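You operate a simulated robot arm through the tools that you are given. There is no shell and no other tool. Be economical: measure what you need, move in short steps, check, and stop when the job is done.

You are at the controls of a simulated robot arm. One attempt, no reset.

## Task
Give the bottle in the drop stand the drops that the form asks, then stopper it.
Fine: the form with the blue grip; swing the arm over the bottle first and aside after; the red stopper goes home in the neck.

The check looks at the end state, three seconds after you hand in, the way a careful person would. Anything else that was tipped, shoved, dropped, spilled or broken makes it a failure. A push-on lid holds only when it is set on centred and level and pressed home; a screw cap is set on level and turned clockwise until tight.

## Robot
A 6-joint arm with a two-finger parallel gripper, fixed in place. Base frame: the origin is at the foot of the arm, x ahead of it, y to its left, z up; the work surface is at about z = 0.74. Lengths are in m, angles in degrees, forces in N, time in s.
With the tool pointing down near the work surface it reaches from about 0.26 to 0.68 m from the base axis. Its first joint turns from -66.0 to 66.0 degrees. Payload 2.9 kg.
The tool frame sits at the grasp point between the pads (the TCP): z along the fingers, y along the line on which they close. The tips reach 0.03 m beyond it. The gripper opens to 0.11 m. The fingers are 0.02 m wide and 0.01 m thick; the gripper's body (0.048 by 0.112 m) begins 0.055 m behind the TCP.
Orientation is that of the tool frame in the base frame, as [roll, pitch, yaw] about the fixed x, y, z axes, in that order (R = Rz(yaw) Ry(pitch) Rx(roll)). With the fingers straight down and closing along the base's y, the tool's x points along the base's -x, its y along +y and its z along -z.

## Interface
- The arm moves only by the tool servo_tool. Its arguments are lists of equal length, an entry for each row: "delta_rot": the turn, a rotation vector about the tool's x, y, z in units of 120 degrees (1.0 is 120 degrees), a list of three; "xyz": the shift along the tool's x, y, z in units of 100 mm (1.0 is 100 mm), a list of three; "hand": the opening, from 0 (shut) to 1 (fully open). In form: {"delta_rot": [[ax, ay, az], ...], "xyz": [[tx, ty, tz], ...], "hand": [hand, ...]}. A call has 1 to 8 rows; each row is the pose to reach, as a shift and turn from the pose commanded when the call began, along the tool's axes at that moment. A call with a number of a shift or a turn outside -1 to 1 is refused whole. A row lasts 0.2 s, in which the tool goes at most 0.05 m and 8.6 degrees; a call with a longer step from one row to the next is refused whole, and so is a gripper value outside its range. Where a pose cannot be reached the arm comes as near as it can. A force on the tool above 40 N (or 10 N above the force at the start of the call, whichever is more), or a blocked arm, ends the call early, and 0.2 s more pass. Each finger travels about 0.108 m/s and halts on what it meets, pressing with about 22 N; the grip force reading is that of the motor and also rises with nothing between the fingers. The clock runs only during rows and for 0.2 s after the last one: add rows that repeat a pose to give the fingers time. The reply holds the time, the measured pose of the TCP, the force on the tool along the base axes, the opening and the grip force, in the units named above and with some noise, with the torque about the TCP (base axes, N m) and any sound that the robot's microphone picked up, and new pictures: "show" is both (left out), scene, wrist or none.
- Cameras (640 x 400 px; columns grow to the right, rows downward): "scene" is fixed at [0.0757, 0.4279, 1.4004]; the picture's right is [-0.79, -0.61, 0.00], its down [-0.25, 0.33, -0.91] and it looks along [0.56, -0.72, -0.41] (base axes); focal length 318 px, centre (320, 200). "wrist" rides on the gripper at [0.072, 0.017, -0.103] in the tool frame; the picture's right is [-0.23, 0.97, 0.00], its down [-0.76, -0.18, -0.62] and it looks along [-0.61, -0.14, 0.78] (tool axes); focal length 222 px, centre (320, 200). There is no depth. A picture from a camera that has moved, and an enlarged one, comes with that camera's place and axes in the base frame and with its lens.
- close_up(camera, box): a new picture of the part [left, top, right, bottom] of that camera's present view, enlarged. It takes no simulated time.
- hand_in(): hands the job in; it is judged then, once.

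Go step by step. Nothing tells you positions but the pictures and the camera data: compare them with the known pose of the tool, close in by small moves and look again before you grip or let go. The budget is 120 turns and 200 pictures, counting those below and the enlarged ones. Unless the task says otherwise, let go and move clear before handing in, and close with one line.

The tools are called after "Emit:" as name(argument=value, ...) on one line, values as JSON. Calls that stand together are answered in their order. servo_tool: Moves the arm, as the interface text tells. Its arguments: {"type":"object","properties":{"delta_rot":{"type":"array","items":{"type":"array","items":{"type":"number"}}},"xyz":{"type":"array","items":{"type":"array","items":{"type":"number"}}},"hand":{"type":"array","items":{"type":"number"}},"show":{"type":"string","enum":["both","scene","wrist","none"]}},"required":["delta_rot","xyz","hand"]} The other tools are called the same way: close_up (camera, box) takes an enlarged picture of a part of a camera's view; hand_in () hands the job in.

At the start:

```text
time_s: 0.0
ee_pos: [0.2846, -0.1403, 1.3235]
tcp_rot: [-179.9, 0.1, 179.9]
wrist_force: [1.0, 0.9, 0.0]
moment: [-0.03, 0.0, -0.01]
gripper_width: 0.11
gripper_force: 0.1
```

scene: 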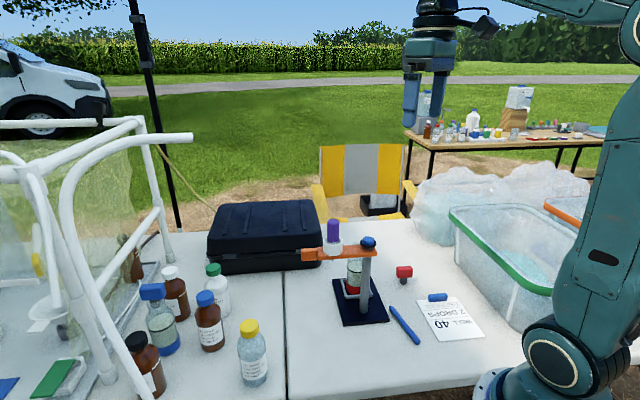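
wrist: 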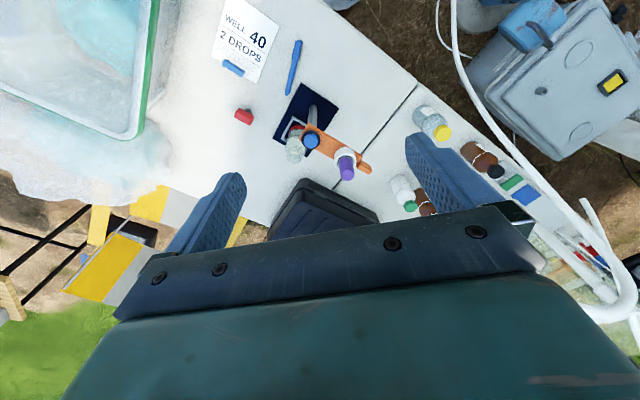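

I see a drop stand with an orange arm carrying a purple-bulbed dropper, a bottle, a red stopper, and a form with a blue grip. I'll zoom in first.

Emit:
close_up(camera="scene", box=[280, 200, 500, 340])

Emit:
close_up(camera="wrist", box=[200, 0, 400, 200])

Emit:
close_up(camera="scene", box=[290, 200, 400, 270])

```text
2.86 times, centred on (390, 270) of scene
camera zoom: at [0.0757, 0.4279, 1.4004], right [-0.79, -0.61, 0.0], down [-0.25, 0.33, -0.91], along [0.56, -0.72, -0.41], focal length 908 px, centre (120, 0)
```

zoom: 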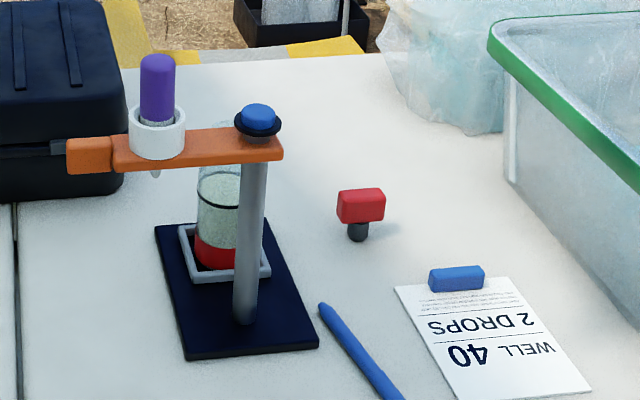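

```text
2.00 times, centred on (300, 100) of wrist
camera zoom: at [0.2108, -0.1236, 1.427], right [0.23, 0.97, 0.0], down [0.76, -0.18, 0.62], along [0.61, -0.14, -0.78], focal length 444 px, centre (360, 400)
```

zoom: 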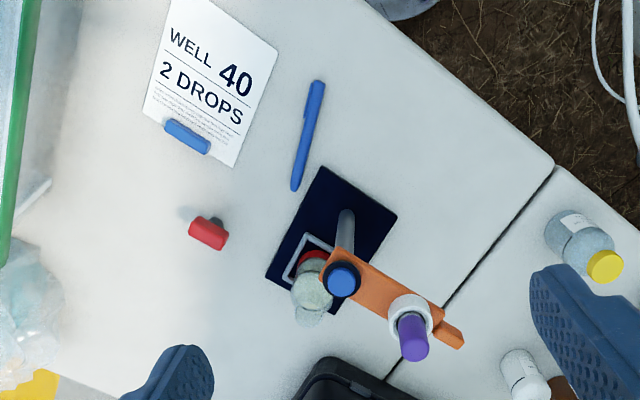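

```text
5.71 times, centred on (345, 235) of scene
camera zoom: at [0.0757, 0.4279, 1.4004], right [-0.79, -0.61, 0.0], down [-0.25, 0.33, -0.91], along [0.56, -0.72, -0.41], focal length 1815 px, centre (177, 0)
```

zoom: 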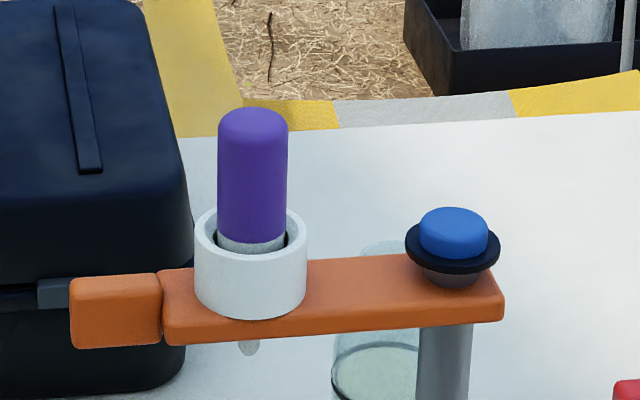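

The form reads "WELL 40 / 2 DROPS"; I'll check the fine print and the bottle from both views before moving.

Emit:
close_up(camera="wrist", box=[210, 0, 290, 90])

Emit:
close_up(camera="wrist", box=[230, 80, 390, 190])

Emit:
close_up(camera="scene", box=[320, 240, 420, 330])

```text
4.44 times, centred on (250, 45) of wrist
camera zoom: at [0.2108, -0.1236, 1.427], right [0.23, 0.97, 0.0], down [0.76, -0.18, 0.62], along [0.61, -0.14, -0.78], focal length 987 px, centre (631, 889)
```

zoom: 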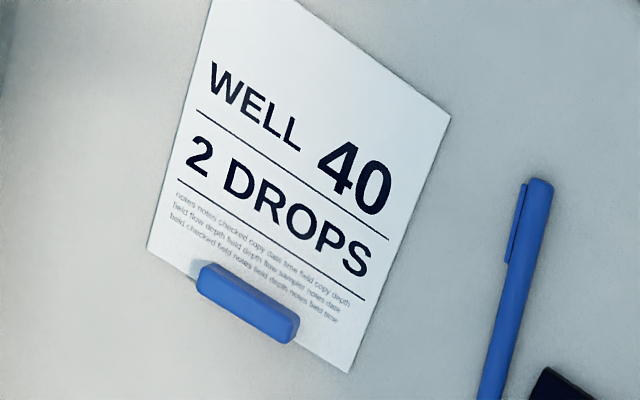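

```text
3.64 times, centred on (310, 135) of wrist
camera zoom: at [0.2108, -0.1236, 1.427], right [0.23, 0.97, 0.0], down [0.76, -0.18, 0.62], along [0.61, -0.14, -0.78], focal length 808 px, centre (356, 436)
```

zoom: 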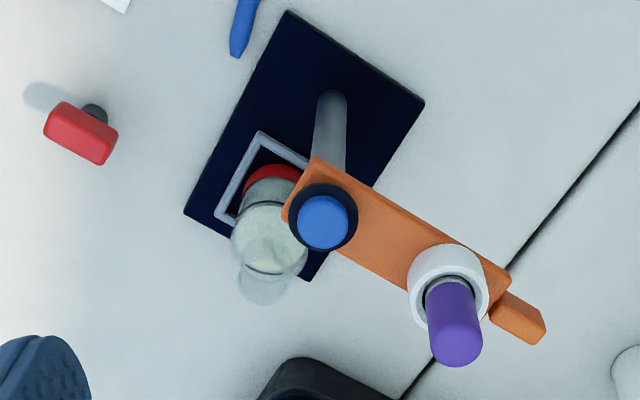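

```text
4.44 times, centred on (370, 285) of scene
camera zoom: at [0.0757, 0.4279, 1.4004], right [-0.79, -0.61, 0.0], down [-0.25, 0.33, -0.91], along [0.56, -0.72, -0.41], focal length 1412 px, centre (98, -178)
```

zoom: 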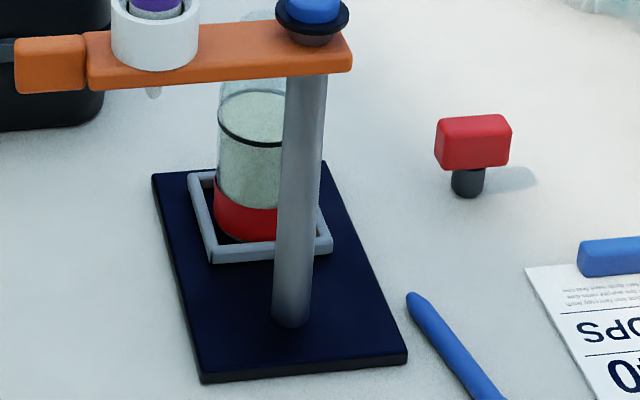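

Plan: swing arm clockwise from about +46° to about −57° about the post at (0.401, −0.186), handle at about (0.504, −0.078, 0.957). I'm moving toward a point above the handle first.

Emit:
servo_tool(delta_rot=[[0, 0, 0], [0, 0, 0], [0, 0, 0], [0, 0, 0]], xyz=[[-0.25, 0.07, 0.25], [-0.5, 0.14, 0.5], [-0.75, 0.21, 0.75], [-1, 0.28, 1]], hand=[1, 1, 1, 1], show="none")

Emit:
servo_tool(delta_rot=[[0, 0, -0.065], [0, 0, -0.13], [0, 0, -0.195], [0, 0, -0.26], [0, 0, -0.325], [0, 0, -0.383]], xyz=[[-0.2, 0.07, 0.2], [-0.4, 0.14, 0.4], [-0.6, 0.2, 0.6], [-0.8, 0.25, 0.8], [-0.9, 0.3, 0.9], [-1, 0.34, 1]], hand=[0.8, 0.7, 0.6, 0.5, 0.5, 0.5])

```text
time_s: 1.0
ee_pos: [0.3849, -0.112, 1.2236]
tcp_rot: [-179.9, 0.1, 180.0]
wrist_force: [1.0, 1.3, 0.2]
moment: [-0.03, 0.0, 0.01]
gripper_width: 0.1101
gripper_force: 0.1
```

```text
time_s: 2.4
ee_pos: [0.4852, -0.0771, 1.1228]
tcp_rot: [-180.0, 0.0, -133.9]
wrist_force: [0.3, 0.1, -0.1]
moment: [-0.01, 0.0, 0.03]
gripper_width: 0.055
gripper_force: 0.0
camera wrist: at [0.4218, -0.1193, 1.2266], right [-0.54, 0.84, 0.0], down [0.66, 0.43, 0.62], along [0.52, 0.34, -0.78], focal length 222 px, centre (320, 200)
```

scene: 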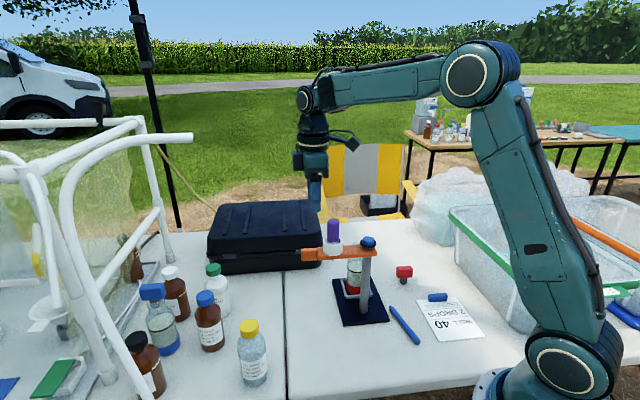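
wrist: 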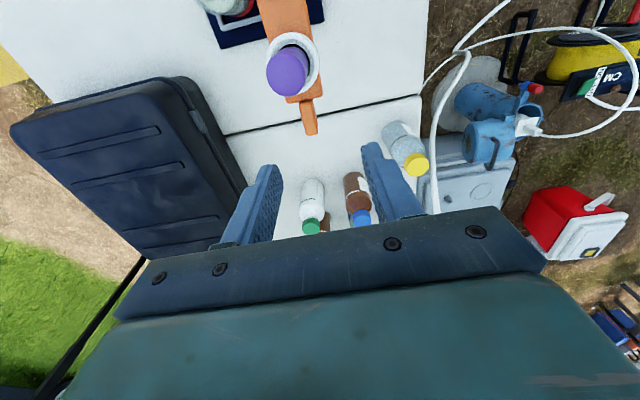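

The handle shows at about (0.503, −0.082). I'm shifting over it and going down to z≈1.02, then look.

Emit:
servo_tool(delta_rot=[[0, 0, 0], [0, 0, 0], [0, 0, 0], [0, 0, 0]], xyz=[[-0.09, -0.165, 0.2], [-0.09, -0.165, 0.6], [-0.09, -0.165, 0.95], [-0.09, -0.165, 1]], hand=[0.5, 0.5, 0.5, 0.5])

Emit:
close_up(camera="scene", box=[270, 170, 400, 290])

```text
time_s: 3.4
ee_pos: [0.5036, -0.0828, 1.0215]
tcp_rot: [-179.8, 0.1, -134.0]
wrist_force: [0.2, -0.6, 1.1]
moment: [-0.01, -0.02, -0.01]
gripper_width: 0.0547
gripper_force: 0.0
camera wrist: at [0.4404, -0.1232, 1.1258], right [-0.54, 0.84, 0.0], down [0.66, 0.43, 0.62], along [0.52, 0.34, -0.78], focal length 222 px, centre (320, 200)
```

scene: 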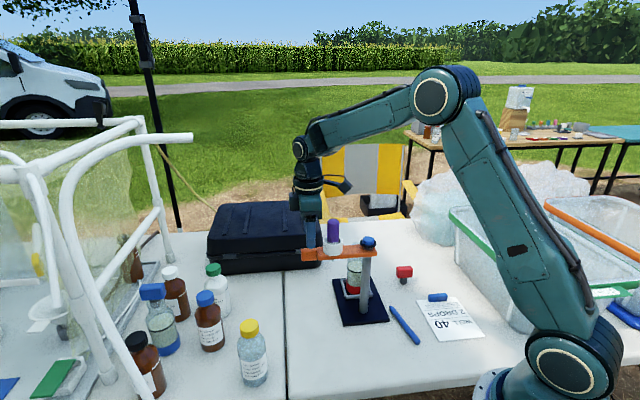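
wrist: 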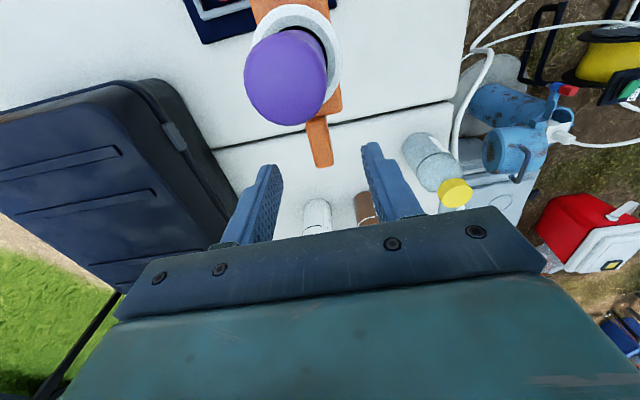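

```text
3.33 times, centred on (335, 230) of scene
camera zoom: at [0.0757, 0.4279, 1.4004], right [-0.79, -0.61, 0.0], down [-0.25, 0.33, -0.91], along [0.56, -0.72, -0.41], focal length 1059 px, centre (270, 100)
```

zoom: 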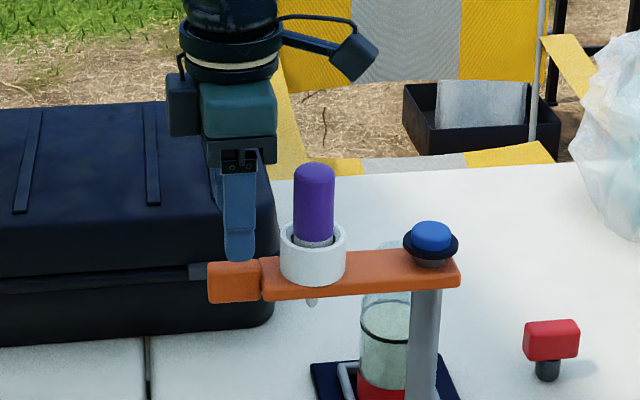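

Aligned over the handle. Lowering so the tips straddle it, with a loose opening of about 28 mm.

Emit:
servo_tool(delta_rot=[[0, 0, 0], [0, 0, 0], [0, 0, 0], [0, 0, 0]], xyz=[[0, 0, 0.2], [0, 0, 0.4], [0, 0, 0.42], [0, 0, 0.42]], hand=[0.5, 0.4, 0.25, 0.25])

Emit:
close_up(camera="scene", box=[270, 170, 400, 290])

```text
time_s: 4.4
ee_pos: [0.5039, -0.0836, 0.9814]
tcp_rot: [-179.8, 0.0, -134.0]
wrist_force: [0.2, 0.2, 0.4]
moment: [0.01, 0.02, 0.0]
gripper_width: 0.0274
gripper_force: 0.1
camera wrist: at [0.4402, -0.1242, 1.0851], right [-0.54, 0.84, 0.0], down [0.66, 0.42, 0.62], along [0.52, 0.34, -0.78], focal length 222 px, centre (320, 200)
```

scene: 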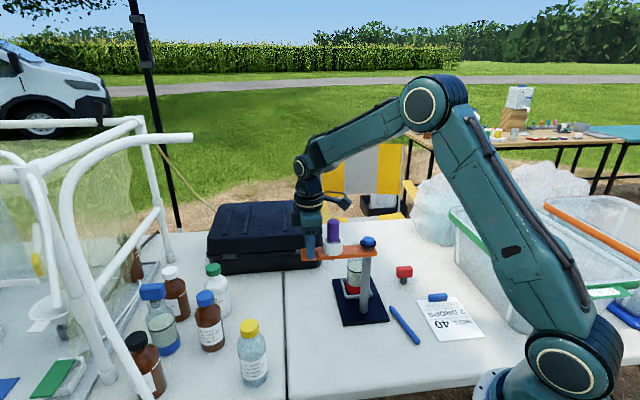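
wrist: 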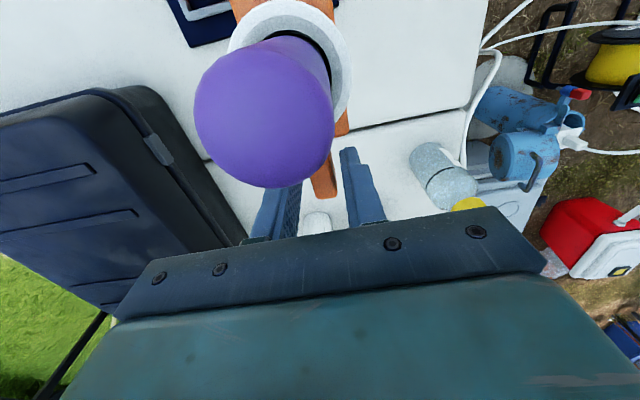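

```text
3.33 times, centred on (335, 230) of scene
camera zoom: at [0.0757, 0.4279, 1.4004], right [-0.79, -0.61, 0.0], down [-0.25, 0.33, -0.91], along [0.56, -0.72, -0.41], focal length 1059 px, centre (270, 100)
```

zoom: 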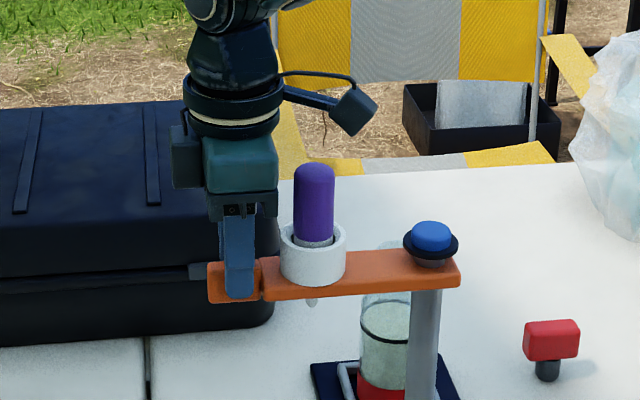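

Fingers straddle the handle. Swinging the arm clockwise 40° along the arc.

Emit:
servo_tool(delta_rot=[[0, 0, 0.0417], [0, 0, 0.0833], [0, 0, 0.125], [0, 0, 0.1667], [0, 0, 0.2083], [0, 0, 0.25], [0, 0, 0.2917], [0, 0, 0.3333]], xyz=[[0.0055, -0.127, 0], [0.0221, -0.253, 0], [0.0496, -0.3771, 0], [0.0879, -0.4983, 0], [0.1365, -0.6157, 0], [0.1952, -0.7285, 0], [0.2635, -0.8357, 0], [0.3409, -0.9365, 0]], hand=[0.25, 0.25, 0.25, 0.25, 0.25, 0.25, 0.25, 0.25])

Emit:
close_up(camera="scene", box=[270, 170, 400, 290])

```text
time_s: 6.2
ee_pos: [0.5459, -0.1722, 0.9811]
tcp_rot: [-179.8, 0.0, -174.1]
wrist_force: [0.3, 0.2, 0.1]
moment: [0.03, 0.03, 0.01]
gripper_width: 0.0279
gripper_force: 0.1
camera wrist: at [0.4709, -0.1629, 1.0853], right [0.13, 0.99, 0.0], down [0.78, -0.1, 0.62], along [0.62, -0.08, -0.78], focal length 222 px, centre (320, 200)
```

scene: 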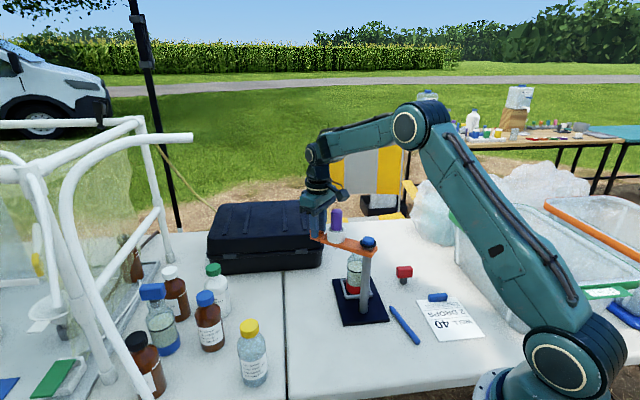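
wrist: 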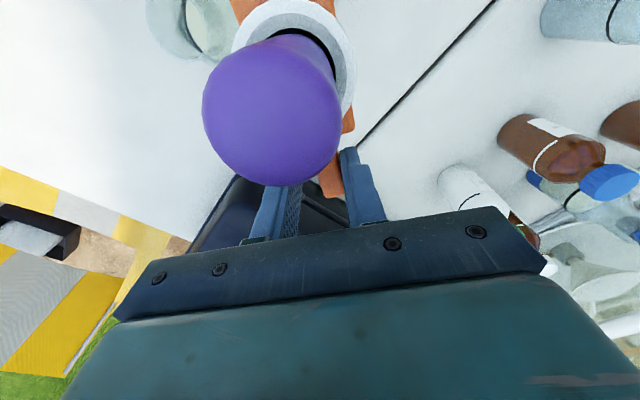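

```text
3.33 times, centred on (335, 230) of scene
camera zoom: at [0.0757, 0.4279, 1.4004], right [-0.79, -0.61, 0.0], down [-0.25, 0.33, -0.91], along [0.56, -0.72, -0.41], focal length 1059 px, centre (270, 100)
```

zoom: 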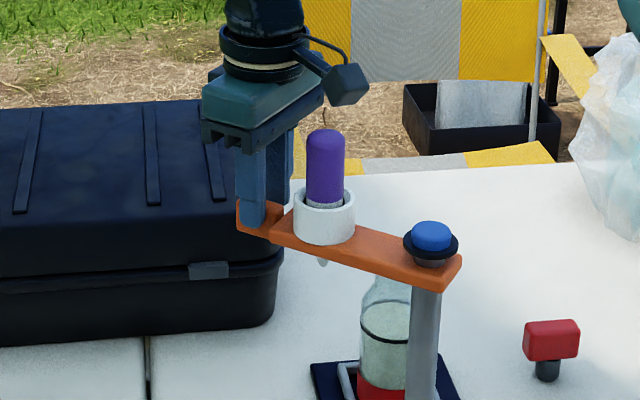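

The arm swings well. Another 40°.

Emit:
servo_tool(delta_rot=[[0, 0, 0.0417], [0, 0, 0.0833], [0, 0, 0.125], [0, 0, 0.1667], [0, 0, 0.2083], [0, 0, 0.25], [0, 0, 0.2917], [0, 0, 0.3333]], xyz=[[0.0055, -0.127, 0], [0.0221, -0.253, 0], [0.0496, -0.3771, 0], [0.0879, -0.4983, 0], [0.1365, -0.6157, 0], [0.1952, -0.7285, 0], [0.2635, -0.8357, 0], [0.3409, -0.9365, 0]], hand=[0.25, 0.25, 0.25, 0.25, 0.25, 0.25, 0.25, 0.25])

Emit:
close_up(camera="scene", box=[300, 180, 410, 290])

```text
time_s: 8.0
ee_pos: [0.5207, -0.2716, 0.9824]
tcp_rot: [-179.9, 0.1, 145.9]
wrist_force: [0.5, 0.3, -0.1]
moment: [0.05, 0.01, -0.04]
gripper_width: 0.0275
gripper_force: 0.2
camera wrist: at [0.4689, -0.2159, 1.0861], right [0.73, 0.68, 0.0], down [0.53, -0.57, 0.62], along [0.42, -0.46, -0.78], focal length 222 px, centre (320, 200)
```

scene: 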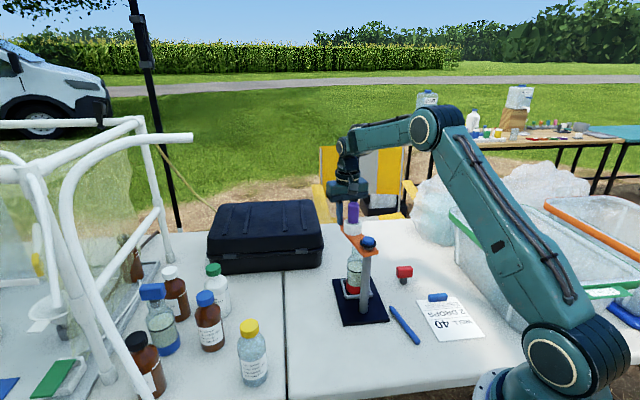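
wrist: 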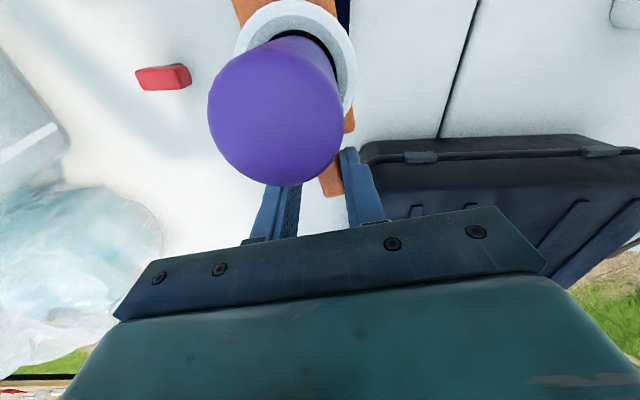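

```text
3.64 times, centred on (355, 235) of scene
camera zoom: at [0.0757, 0.4279, 1.4004], right [-0.79, -0.61, 0.0], down [-0.25, 0.33, -0.91], along [0.56, -0.72, -0.41], focal length 1155 px, centre (193, 73)
```

zoom: 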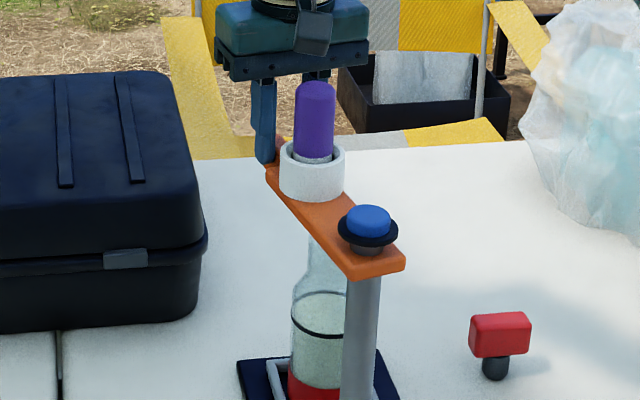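

Nearly over the bottle. I'll turn about 4° more, then lift straight up and inspect alignment.

Emit:
servo_tool(delta_rot=[[0, 0, 0.0167], [0, 0, 0.0333], [0, 0, 0.0333], [0, 0, 0.0333]], xyz=[[0.001, -0.051, 0], [0.0035, -0.1016, 0], [0.0035, -0.1016, 0], [0.0035, -0.1016, 0]], hand=[0.25, 0.25, 0.25, 0.4], show="none")

Emit:
servo_tool(delta_rot=[[0, 0, 0], [0, 0, 0], [0, 0, 0], [0, 0, 0]], xyz=[[0, 0, -0.3], [0, 0, -0.6], [0, 0, -0.9], [0, 0, -1]], hand=[0.4, 0.4, 0.5, 0.6])

Emit:
close_up(camera="scene", box=[310, 190, 400, 320])

Emit:
close_up(camera="wrist", box=[220, 0, 420, 160])

```text
time_s: 9.0
ee_pos: [0.5153, -0.2782, 0.9819]
tcp_rot: [-179.9, 0.1, 142.0]
wrist_force: [0.3, -0.5, 0.7]
moment: [0.01, 0.0, 0.03]
gripper_width: 0.0439
gripper_force: 0.1
```

```text
time_s: 10.0
ee_pos: [0.516, -0.28, 1.0845]
tcp_rot: [-180.0, 0.1, 142.0]
wrist_force: [-0.6, 0.9, 0.1]
moment: [0.0, -0.05, 0.05]
gripper_width: 0.0663
gripper_force: 0.1
camera wrist: at [0.4683, -0.2221, 1.187], right [0.78, 0.63, 0.0], down [0.49, -0.61, 0.62], along [0.39, -0.49, -0.78], focal length 222 px, centre (320, 200)
```

scene: 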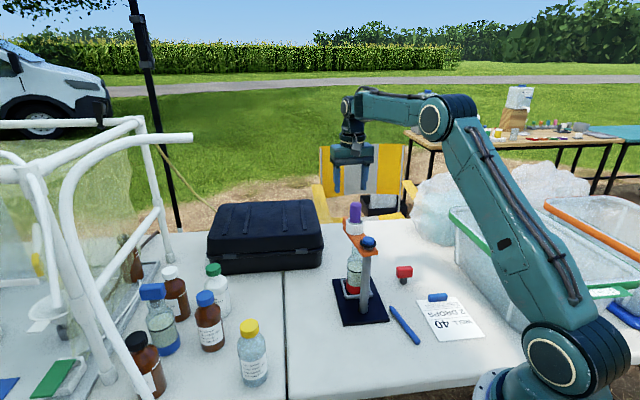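
wrist: 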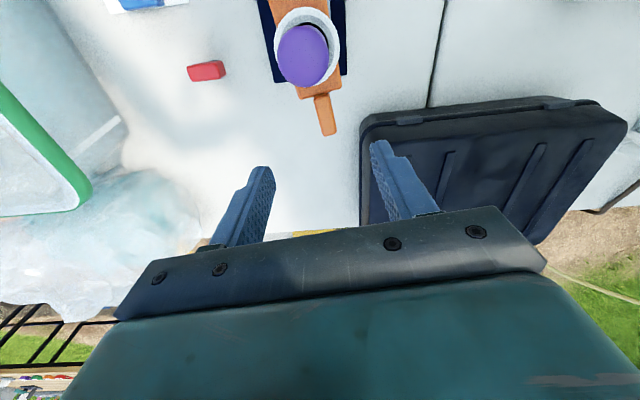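

```text
3.08 times, centred on (355, 255) of scene
camera zoom: at [0.0757, 0.4279, 1.4004], right [-0.79, -0.61, 0.0], down [-0.25, 0.33, -0.91], along [0.56, -0.72, -0.41], focal length 977 px, centre (212, 31)
```

zoom: 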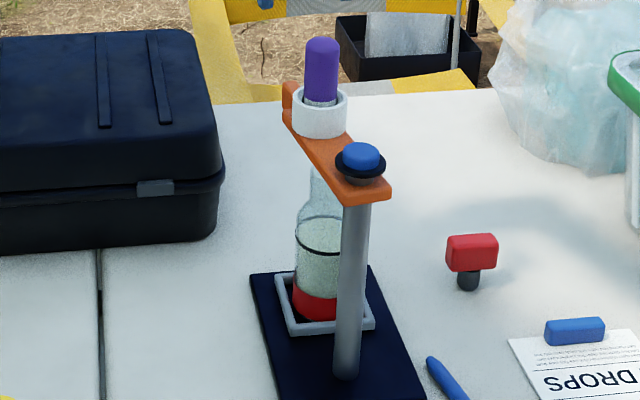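

```text
2.50 times, centred on (320, 80) of wrist
camera zoom: at [0.4683, -0.2221, 1.187], right [0.78, 0.63, 0.0], down [0.49, -0.61, 0.62], along [0.39, -0.49, -0.78], focal length 555 px, centre (320, 500)
```

zoom: 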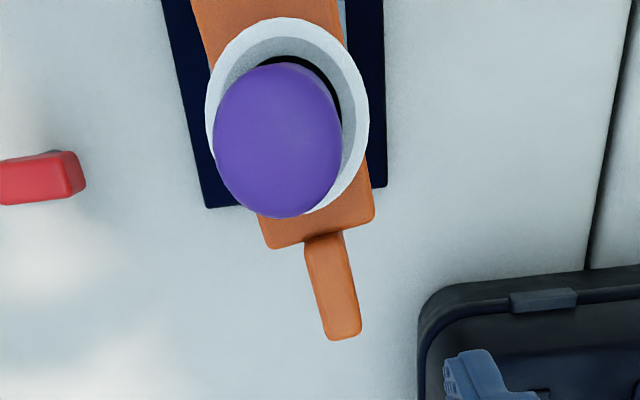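

The arm is at about −38° while the plate axis looks to be about −46°. I'm zooming in for a finer lateral comparison.

Emit:
close_up(camera="scene", box=[335, 195, 385, 245])

Emit:
close_up(camera="scene", box=[330, 240, 390, 300])

```text
8.00 times, centred on (360, 220) of scene
camera zoom: at [0.0757, 0.4279, 1.4004], right [-0.79, -0.61, 0.0], down [-0.25, 0.33, -0.91], along [0.56, -0.72, -0.41], focal length 2541 px, centre (0, 40)
```

zoom: 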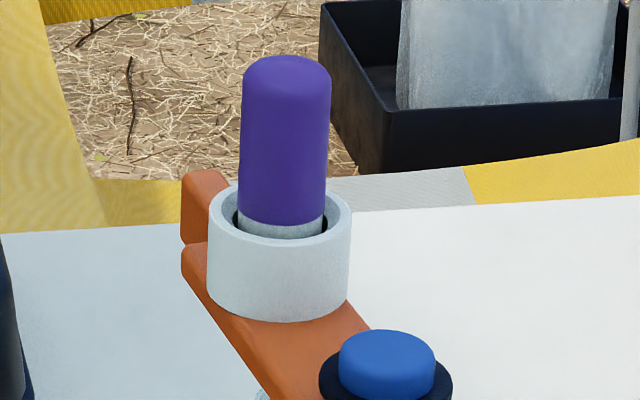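

```text
6.67 times, centred on (360, 270) of scene
camera zoom: at [0.0757, 0.4279, 1.4004], right [-0.79, -0.61, 0.0], down [-0.25, 0.33, -0.91], along [0.56, -0.72, -0.41], focal length 2118 px, centre (53, -267)
```

zoom: 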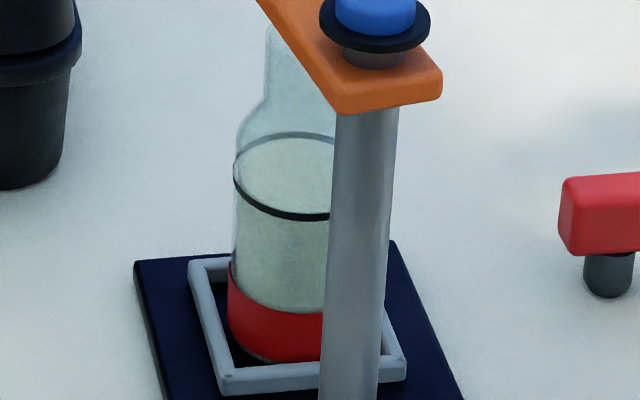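

Bottle axis is at about (0.463, −0.250), so the arm must sit at about −46°. I'll go back down, grip the handle, and turn the remaining ~8°.

Emit:
servo_tool(delta_rot=[[0, 0, 0], [0, 0, 0], [0, 0, 0], [0, 0, 0], [0, 0, 0], [0, 0, 0]], xyz=[[0, 0, 0.35], [0, 0, 0.7], [0, 0, 1], [0, 0, 1], [0, 0, 1], [0, 0, 1]], hand=[0.45, 0.45, 0.45, 0.35, 0.2, 0.16], show="none")

Emit:
servo_tool(delta_rot=[[0, 0, 0], [0, 0, 0.0167], [0, 0, 0.0333], [0, 0, 0.05], [0, 0, 0.0667], [0, 0, 0.0667]], xyz=[[0, 0, 0.03], [0.005, -0.043, 0.03], [0.012, -0.086, 0.03], [0.02, -0.129, 0.03], [0.03, -0.171, 0.03], [0.03, -0.171, 0.03]], hand=[0.16, 0.16, 0.16, 0.16, 0.16, 0.16])

Emit:
close_up(camera="scene", box=[320, 195, 400, 275])

```text
time_s: 11.4
ee_pos: [0.5165, -0.2762, 0.9842]
tcp_rot: [180.0, 0.2, 142.0]
wrist_force: [0.2, 0.7, -0.4]
moment: [-0.03, -0.01, 0.03]
gripper_width: 0.0175
gripper_force: 0.0
```

```text
time_s: 12.8
ee_pos: [0.5043, -0.289, 0.9811]
tcp_rot: [-179.9, 0.1, 133.9]
wrist_force: [-0.5, 0.3, 0.6]
moment: [0.02, 0.0, -0.01]
gripper_width: 0.0173
gripper_force: 0.1
camera wrist: at [0.4642, -0.2253, 1.083], right [0.86, 0.51, 0.0], down [0.4, -0.67, 0.62], along [0.32, -0.54, -0.78], focal length 222 px, centre (320, 200)
```

scene: 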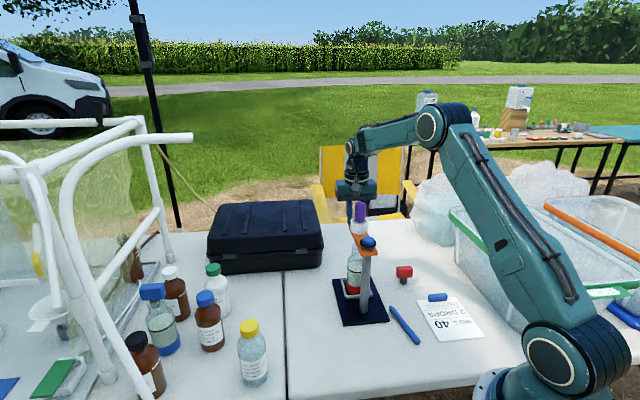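
wrist: 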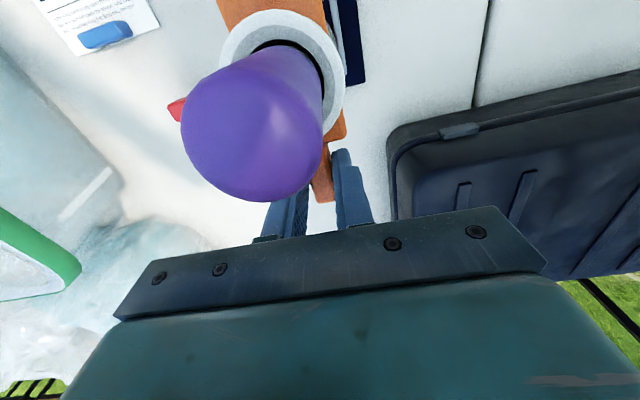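

```text
5.00 times, centred on (360, 235) of scene
camera zoom: at [0.0757, 0.4279, 1.4004], right [-0.79, -0.61, 0.0], down [-0.25, 0.33, -0.91], along [0.56, -0.72, -0.41], focal length 1588 px, centre (120, 25)
```

zoom: 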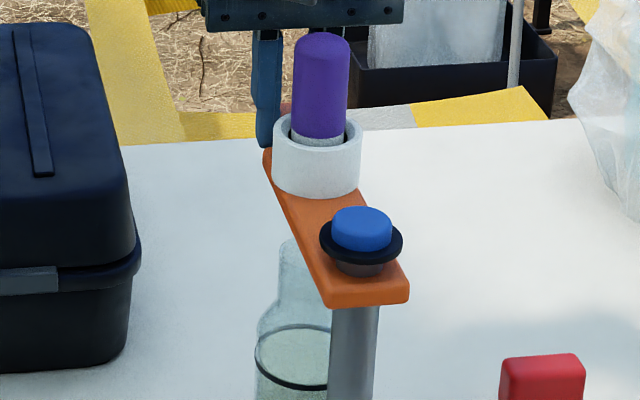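

Column alignment of dropper and bottle now agrees. I'm releasing the handle and rising, then looking down at the bulb.

Emit:
servo_tool(delta_rot=[[0, 0, 0], [0, 0, 0], [0, 0, 0], [0, 0, 0], [0, 0, 0], [0, 0, 0]], xyz=[[0, 0, 0], [0, 0, 0], [0, 0, -0.3], [0, 0, -0.65], [0, 0, -1], [0, 0, -1]], hand=[0.25, 0.35, 0.45, 0.55, 0.6, 0.6], show="none")

Emit:
servo_tool(delta_rot=[[0, 0, 0], [0, 0, 0]], xyz=[[0, 0, -0.3], [0, 0, -0.3]], hand=[0.6, 0.6])

Emit:
close_up(camera="scene", box=[320, 195, 400, 275])

Emit:
close_up(camera="wrist", box=[220, 0, 420, 160])

```text
time_s: 14.2
ee_pos: [0.5038, -0.2869, 1.0808]
tcp_rot: [179.9, 0.0, 133.9]
wrist_force: [0.0, -0.5, 0.8]
moment: [0.02, -0.02, 0.0]
gripper_width: 0.0658
gripper_force: 0.1
```

```text
time_s: 14.8
ee_pos: [0.5034, -0.2871, 1.1082]
tcp_rot: [180.0, 0.0, 134.0]
wrist_force: [-0.4, 0.0, -0.1]
moment: [-0.01, 0.0, 0.0]
gripper_width: 0.0659
gripper_force: 0.0
camera wrist: at [0.4636, -0.2229, 1.212], right [0.86, 0.51, 0.0], down [0.4, -0.67, 0.62], along [0.32, -0.54, -0.78], focal length 222 px, centre (320, 200)
```

scene: 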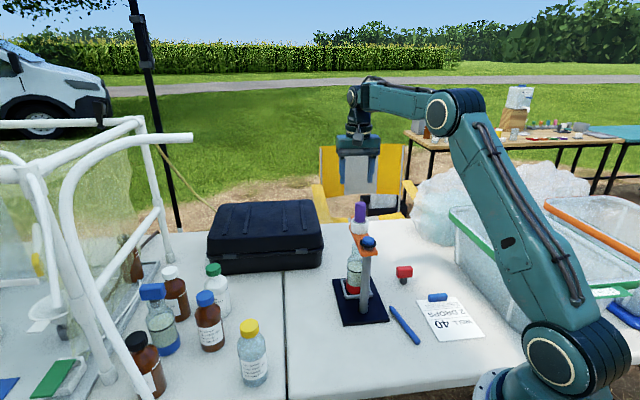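
wrist: 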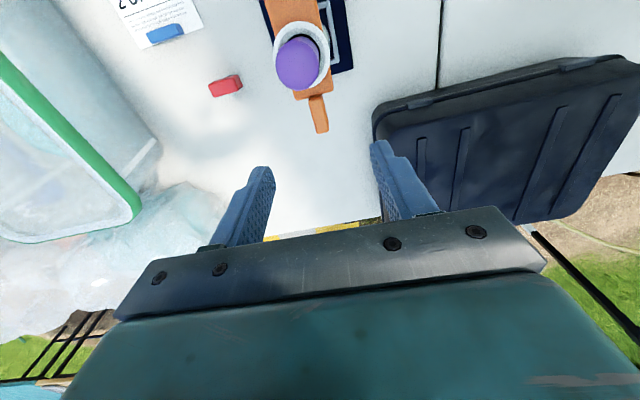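

```text
5.00 times, centred on (360, 235) of scene
camera zoom: at [0.0757, 0.4279, 1.4004], right [-0.79, -0.61, 0.0], down [-0.25, 0.33, -0.91], along [0.56, -0.72, -0.41], focal length 1588 px, centre (120, 25)
```

zoom: 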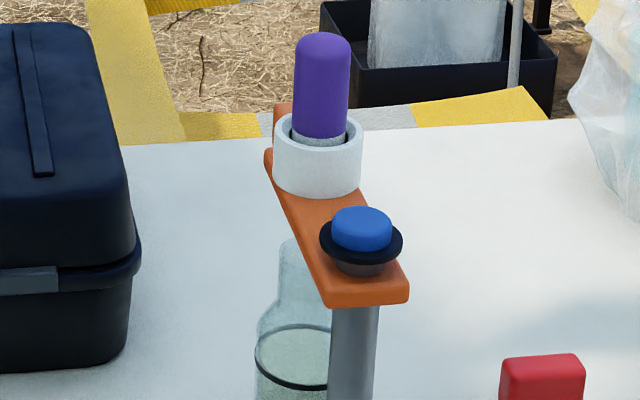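

```text
2.50 times, centred on (320, 80) of wrist
camera zoom: at [0.4636, -0.2229, 1.212], right [0.86, 0.51, 0.0], down [0.4, -0.67, 0.62], along [0.32, -0.54, -0.78], focal length 555 px, centre (320, 500)
```

zoom: 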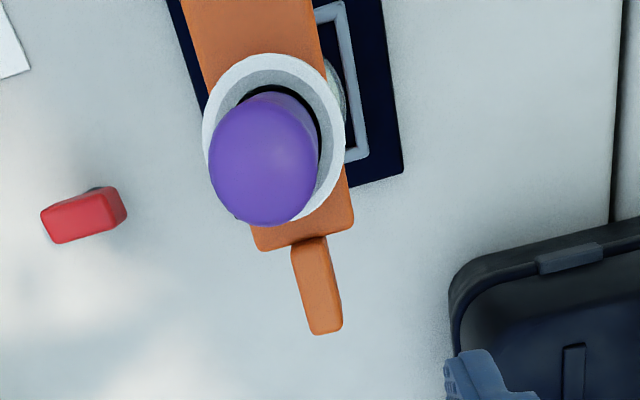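

Bulb measured at (0.462, −0.251), agreeing with the bottle axis. Moving over it.

Emit:
servo_tool(delta_rot=[[0, 0, 0], [0, 0, 0], [0, 0, 0], [0, 0, 0], [0, 0, 0]], xyz=[[0.27, -0.02, 0], [0.545, -0.042, 0], [0.545, -0.042, 0.3], [0.545, -0.042, 0.45], [0.545, -0.042, 0.45]], hand=[0.6, 0.6, 0.6, 0.6, 0.6])

Emit:
close_up(camera="scene", box=[320, 175, 400, 255])

```text
time_s: 16.0
ee_pos: [0.4627, -0.2528, 1.0647]
tcp_rot: [180.0, 0.0, 134.1]
wrist_force: [-0.1, 0.9, 0.6]
moment: [-0.02, -0.01, -0.01]
gripper_width: 0.0661
gripper_force: 0.1
camera wrist: at [0.4232, -0.1889, 1.1676], right [0.86, 0.51, 0.0], down [0.4, -0.67, 0.62], along [0.32, -0.54, -0.78], focal length 222 px, centre (320, 200)
```

scene: 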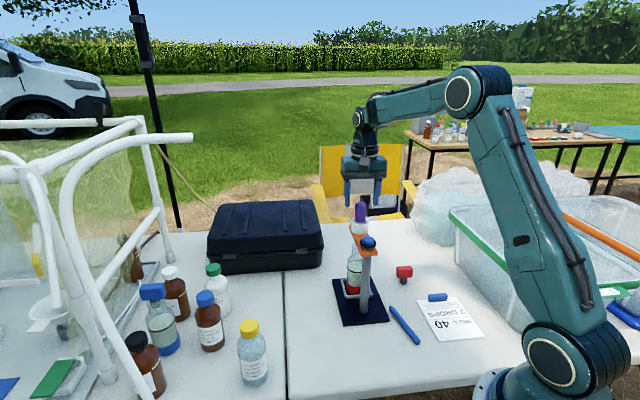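
wrist: 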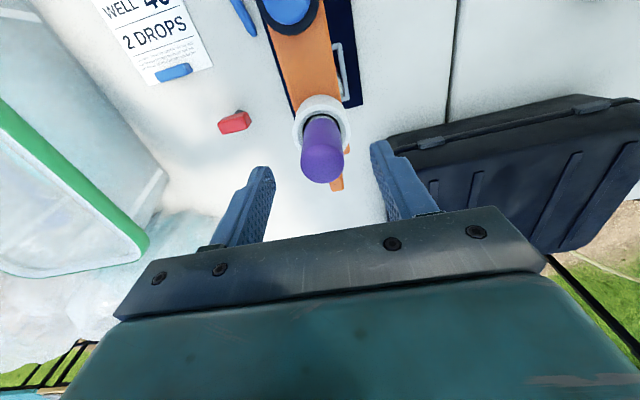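

```text
5.00 times, centred on (360, 215) of scene
camera zoom: at [0.0757, 0.4279, 1.4004], right [-0.79, -0.61, 0.0], down [-0.25, 0.33, -0.91], along [0.56, -0.72, -0.41], focal length 1588 px, centre (120, 125)
```

zoom: 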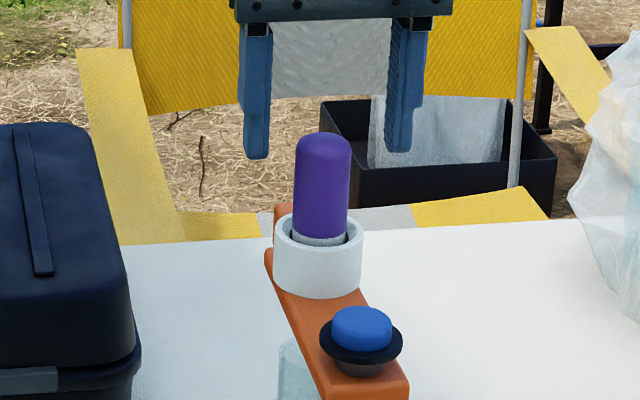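

Fingers bracket the bulb with a ~3 mm offset; correcting and descending to straddle the bulb, closing to just outside its width.

Emit:
servo_tool(delta_rot=[[0, 0, 0], [0, 0, 0], [0, 0, 0], [0, 0, 0], [0, 0, 0]], xyz=[[0, 0.025, 0], [0, 0.025, 0.25], [0, 0.025, 0.42], [0, 0.025, 0.42], [0, 0.025, 0.42]], hand=[0.6, 0.6, 0.5, 0.4, 0.4])

Emit:
close_up(camera="scene", box=[320, 175, 400, 255])

```text
time_s: 17.2
ee_pos: [0.4645, -0.2521, 1.0217]
tcp_rot: [-179.9, 0.2, 134.0]
wrist_force: [-0.3, -0.1, -0.7]
moment: [0.01, -0.06, 0.0]
gripper_width: 0.044
gripper_force: 0.2
camera wrist: at [0.425, -0.1881, 1.125], right [0.86, 0.51, 0.0], down [0.4, -0.67, 0.62], along [0.32, -0.54, -0.78], focal length 222 px, centre (320, 200)
```

scene: 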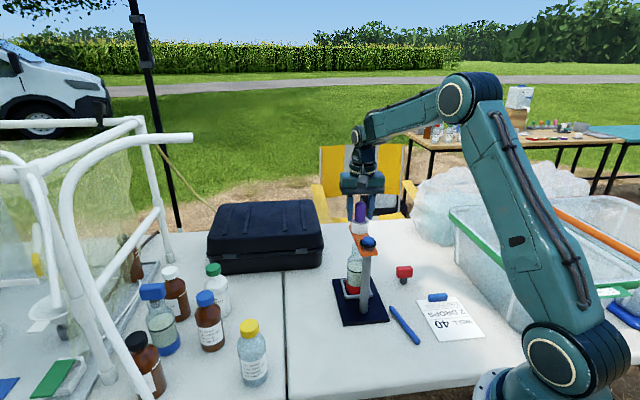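
wrist: 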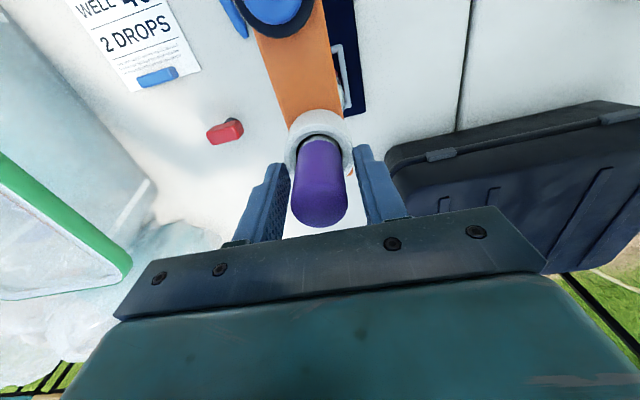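

```text
5.00 times, centred on (360, 215) of scene
camera zoom: at [0.0757, 0.4279, 1.4004], right [-0.79, -0.61, 0.0], down [-0.25, 0.33, -0.91], along [0.56, -0.72, -0.41], focal length 1588 px, centre (120, 125)
```

zoom: 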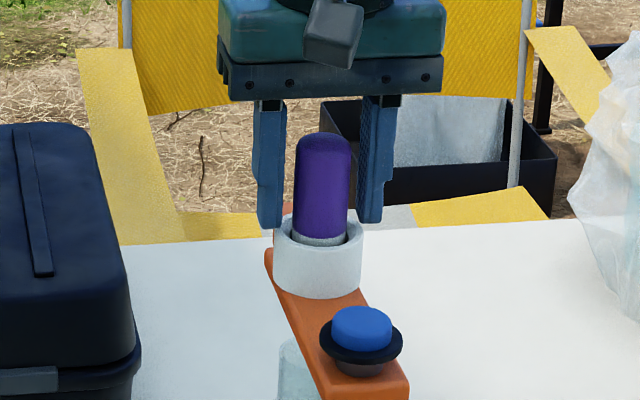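

Well centred. First squeeze: raise 3 mm, close gently in steps to about 27 mm and see what the readings and microphone say.

Emit:
servo_tool(delta_rot=[[0, 0, 0], [0, 0, 0], [0, 0, 0]], xyz=[[0, 0, -0.03], [0, 0, -0.03], [0, 0, -0.03]], hand=[0.35, 0.28, 0.25], show="scene")

Emit:
close_up(camera="scene", box=[320, 195, 400, 295])

```text
time_s: 18.0
ee_pos: [0.4643, -0.2508, 1.0254]
tcp_rot: [-180.0, 0.1, 134.0]
wrist_force: [0.4, 0.0, -0.4]
moment: [-0.02, -0.04, 0.04]
gripper_width: 0.0284
gripper_force: 0.7
```

scene: 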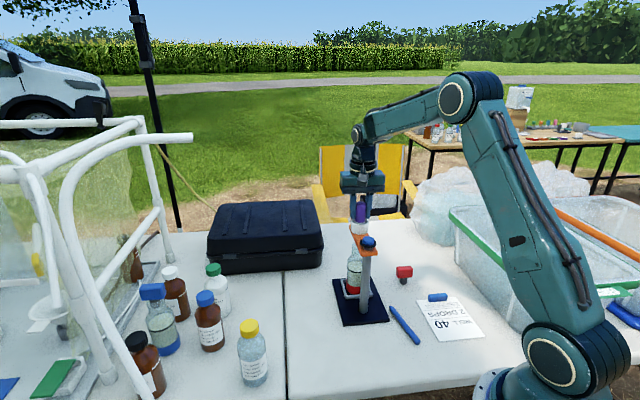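

```text
4.00 times, centred on (360, 245) of scene
camera zoom: at [0.0757, 0.4279, 1.4004], right [-0.79, -0.61, 0.0], down [-0.25, 0.33, -0.91], along [0.56, -0.72, -0.41], focal length 1271 px, centre (160, 20)
```

zoom: 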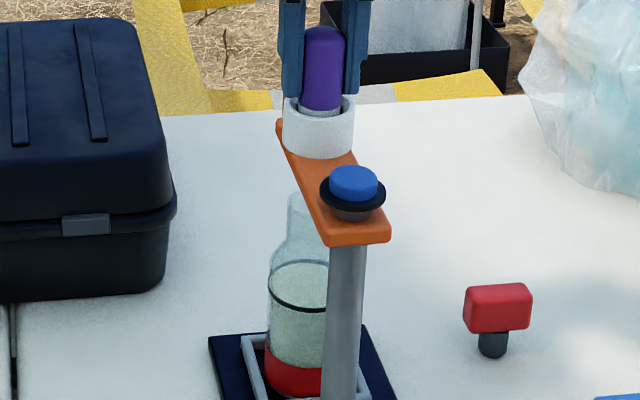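

Just touching at 28.4 mm. Squeezing further in small steps.

Emit:
servo_tool(delta_rot=[[0, 0, 0]], xyz=[[0, 0, 0]], hand=[0.22], show="none")

Emit:
servo_tool(delta_rot=[[0, 0, 0]], xyz=[[0, 0, 0]], hand=[0.19], show="none")

Emit:
close_up(camera="scene", box=[320, 195, 400, 295])

```text
time_s: 18.4
ee_pos: [0.4646, -0.2518, 1.0252]
tcp_rot: [179.9, 0.1, 134.0]
wrist_force: [0.0, 1.0, -0.3]
moment: [-0.01, 0.0, -0.01]
gripper_width: 0.0274
gripper_force: 22.0
```

```text
time_s: 18.8
ee_pos: [0.4637, -0.2517, 1.0247]
tcp_rot: [180.0, 0.1, 134.0]
wrist_force: [0.4, 0.1, -0.2]
moment: [0.03, -0.02, -0.02]
gripper_width: 0.0275
gripper_force: 21.2
```

```text
4.00 times, centred on (360, 245) of scene
camera zoom: at [0.0757, 0.4279, 1.4004], right [-0.79, -0.61, 0.0], down [-0.25, 0.33, -0.91], along [0.56, -0.72, -0.41], focal length 1271 px, centre (160, 20)
```

zoom: 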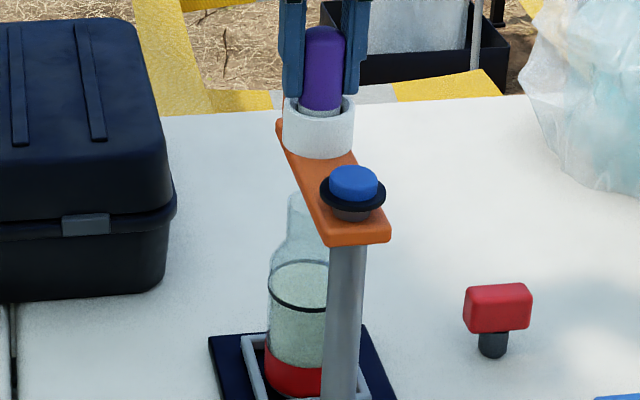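

The bulb resists at 27.4 mm with full force and no sound reported. I'll look closely at the bottle and then release to see whether anything changed.

Emit:
close_up(camera="scene", box=[330, 240, 390, 300])

Emit:
servo_tool(delta_rot=[[0, 0, 0], [0, 0, 0]], xyz=[[0, 0, 0], [0, 0, 0]], hand=[0.3, 0.4], show="none")

Emit:
close_up(camera="scene", box=[330, 240, 390, 300])

Emit:
close_up(camera="scene", box=[335, 195, 385, 245])

```text
6.67 times, centred on (360, 270) of scene
camera zoom: at [0.0757, 0.4279, 1.4004], right [-0.79, -0.61, 0.0], down [-0.25, 0.33, -0.91], along [0.56, -0.72, -0.41], focal length 2118 px, centre (53, -267)
```

zoom: 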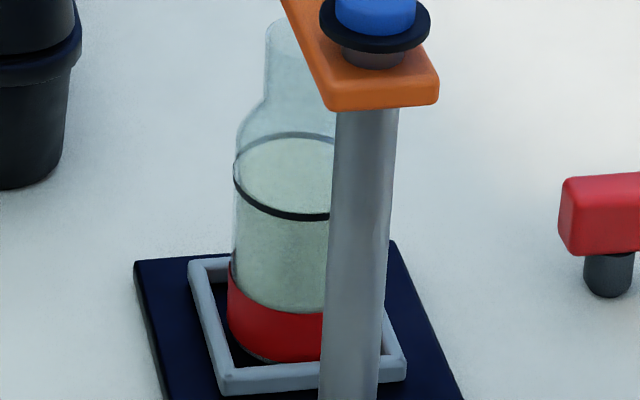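

```text
time_s: 19.4
ee_pos: [0.4639, -0.2523, 1.0245]
tcp_rot: [-179.9, 0.2, 134.0]
wrist_force: [0.6, -0.1, -0.8]
moment: [0.03, -0.01, 0.01]
gripper_width: 0.0438
gripper_force: 0.1
```

```text
6.67 times, centred on (360, 270) of scene
camera zoom: at [0.0757, 0.4279, 1.4004], right [-0.79, -0.61, 0.0], down [-0.25, 0.33, -0.91], along [0.56, -0.72, -0.41], focal length 2118 px, centre (53, -267)
```

zoom: 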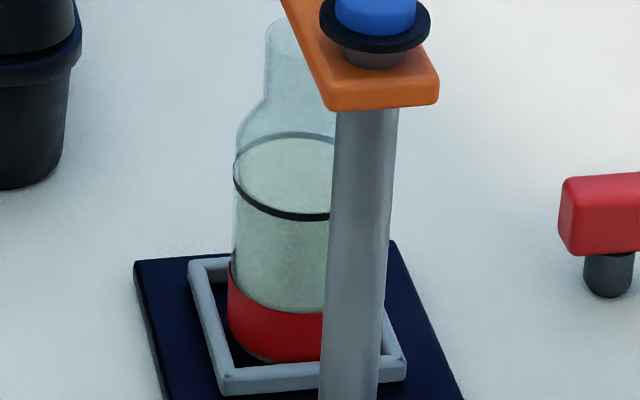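

```text
8.00 times, centred on (360, 220) of scene
camera zoom: at [0.0757, 0.4279, 1.4004], right [-0.79, -0.61, 0.0], down [-0.25, 0.33, -0.91], along [0.56, -0.72, -0.41], focal length 2541 px, centre (0, 40)
```

zoom: 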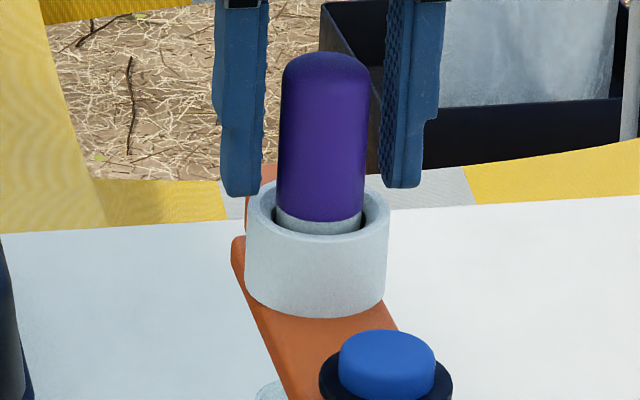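

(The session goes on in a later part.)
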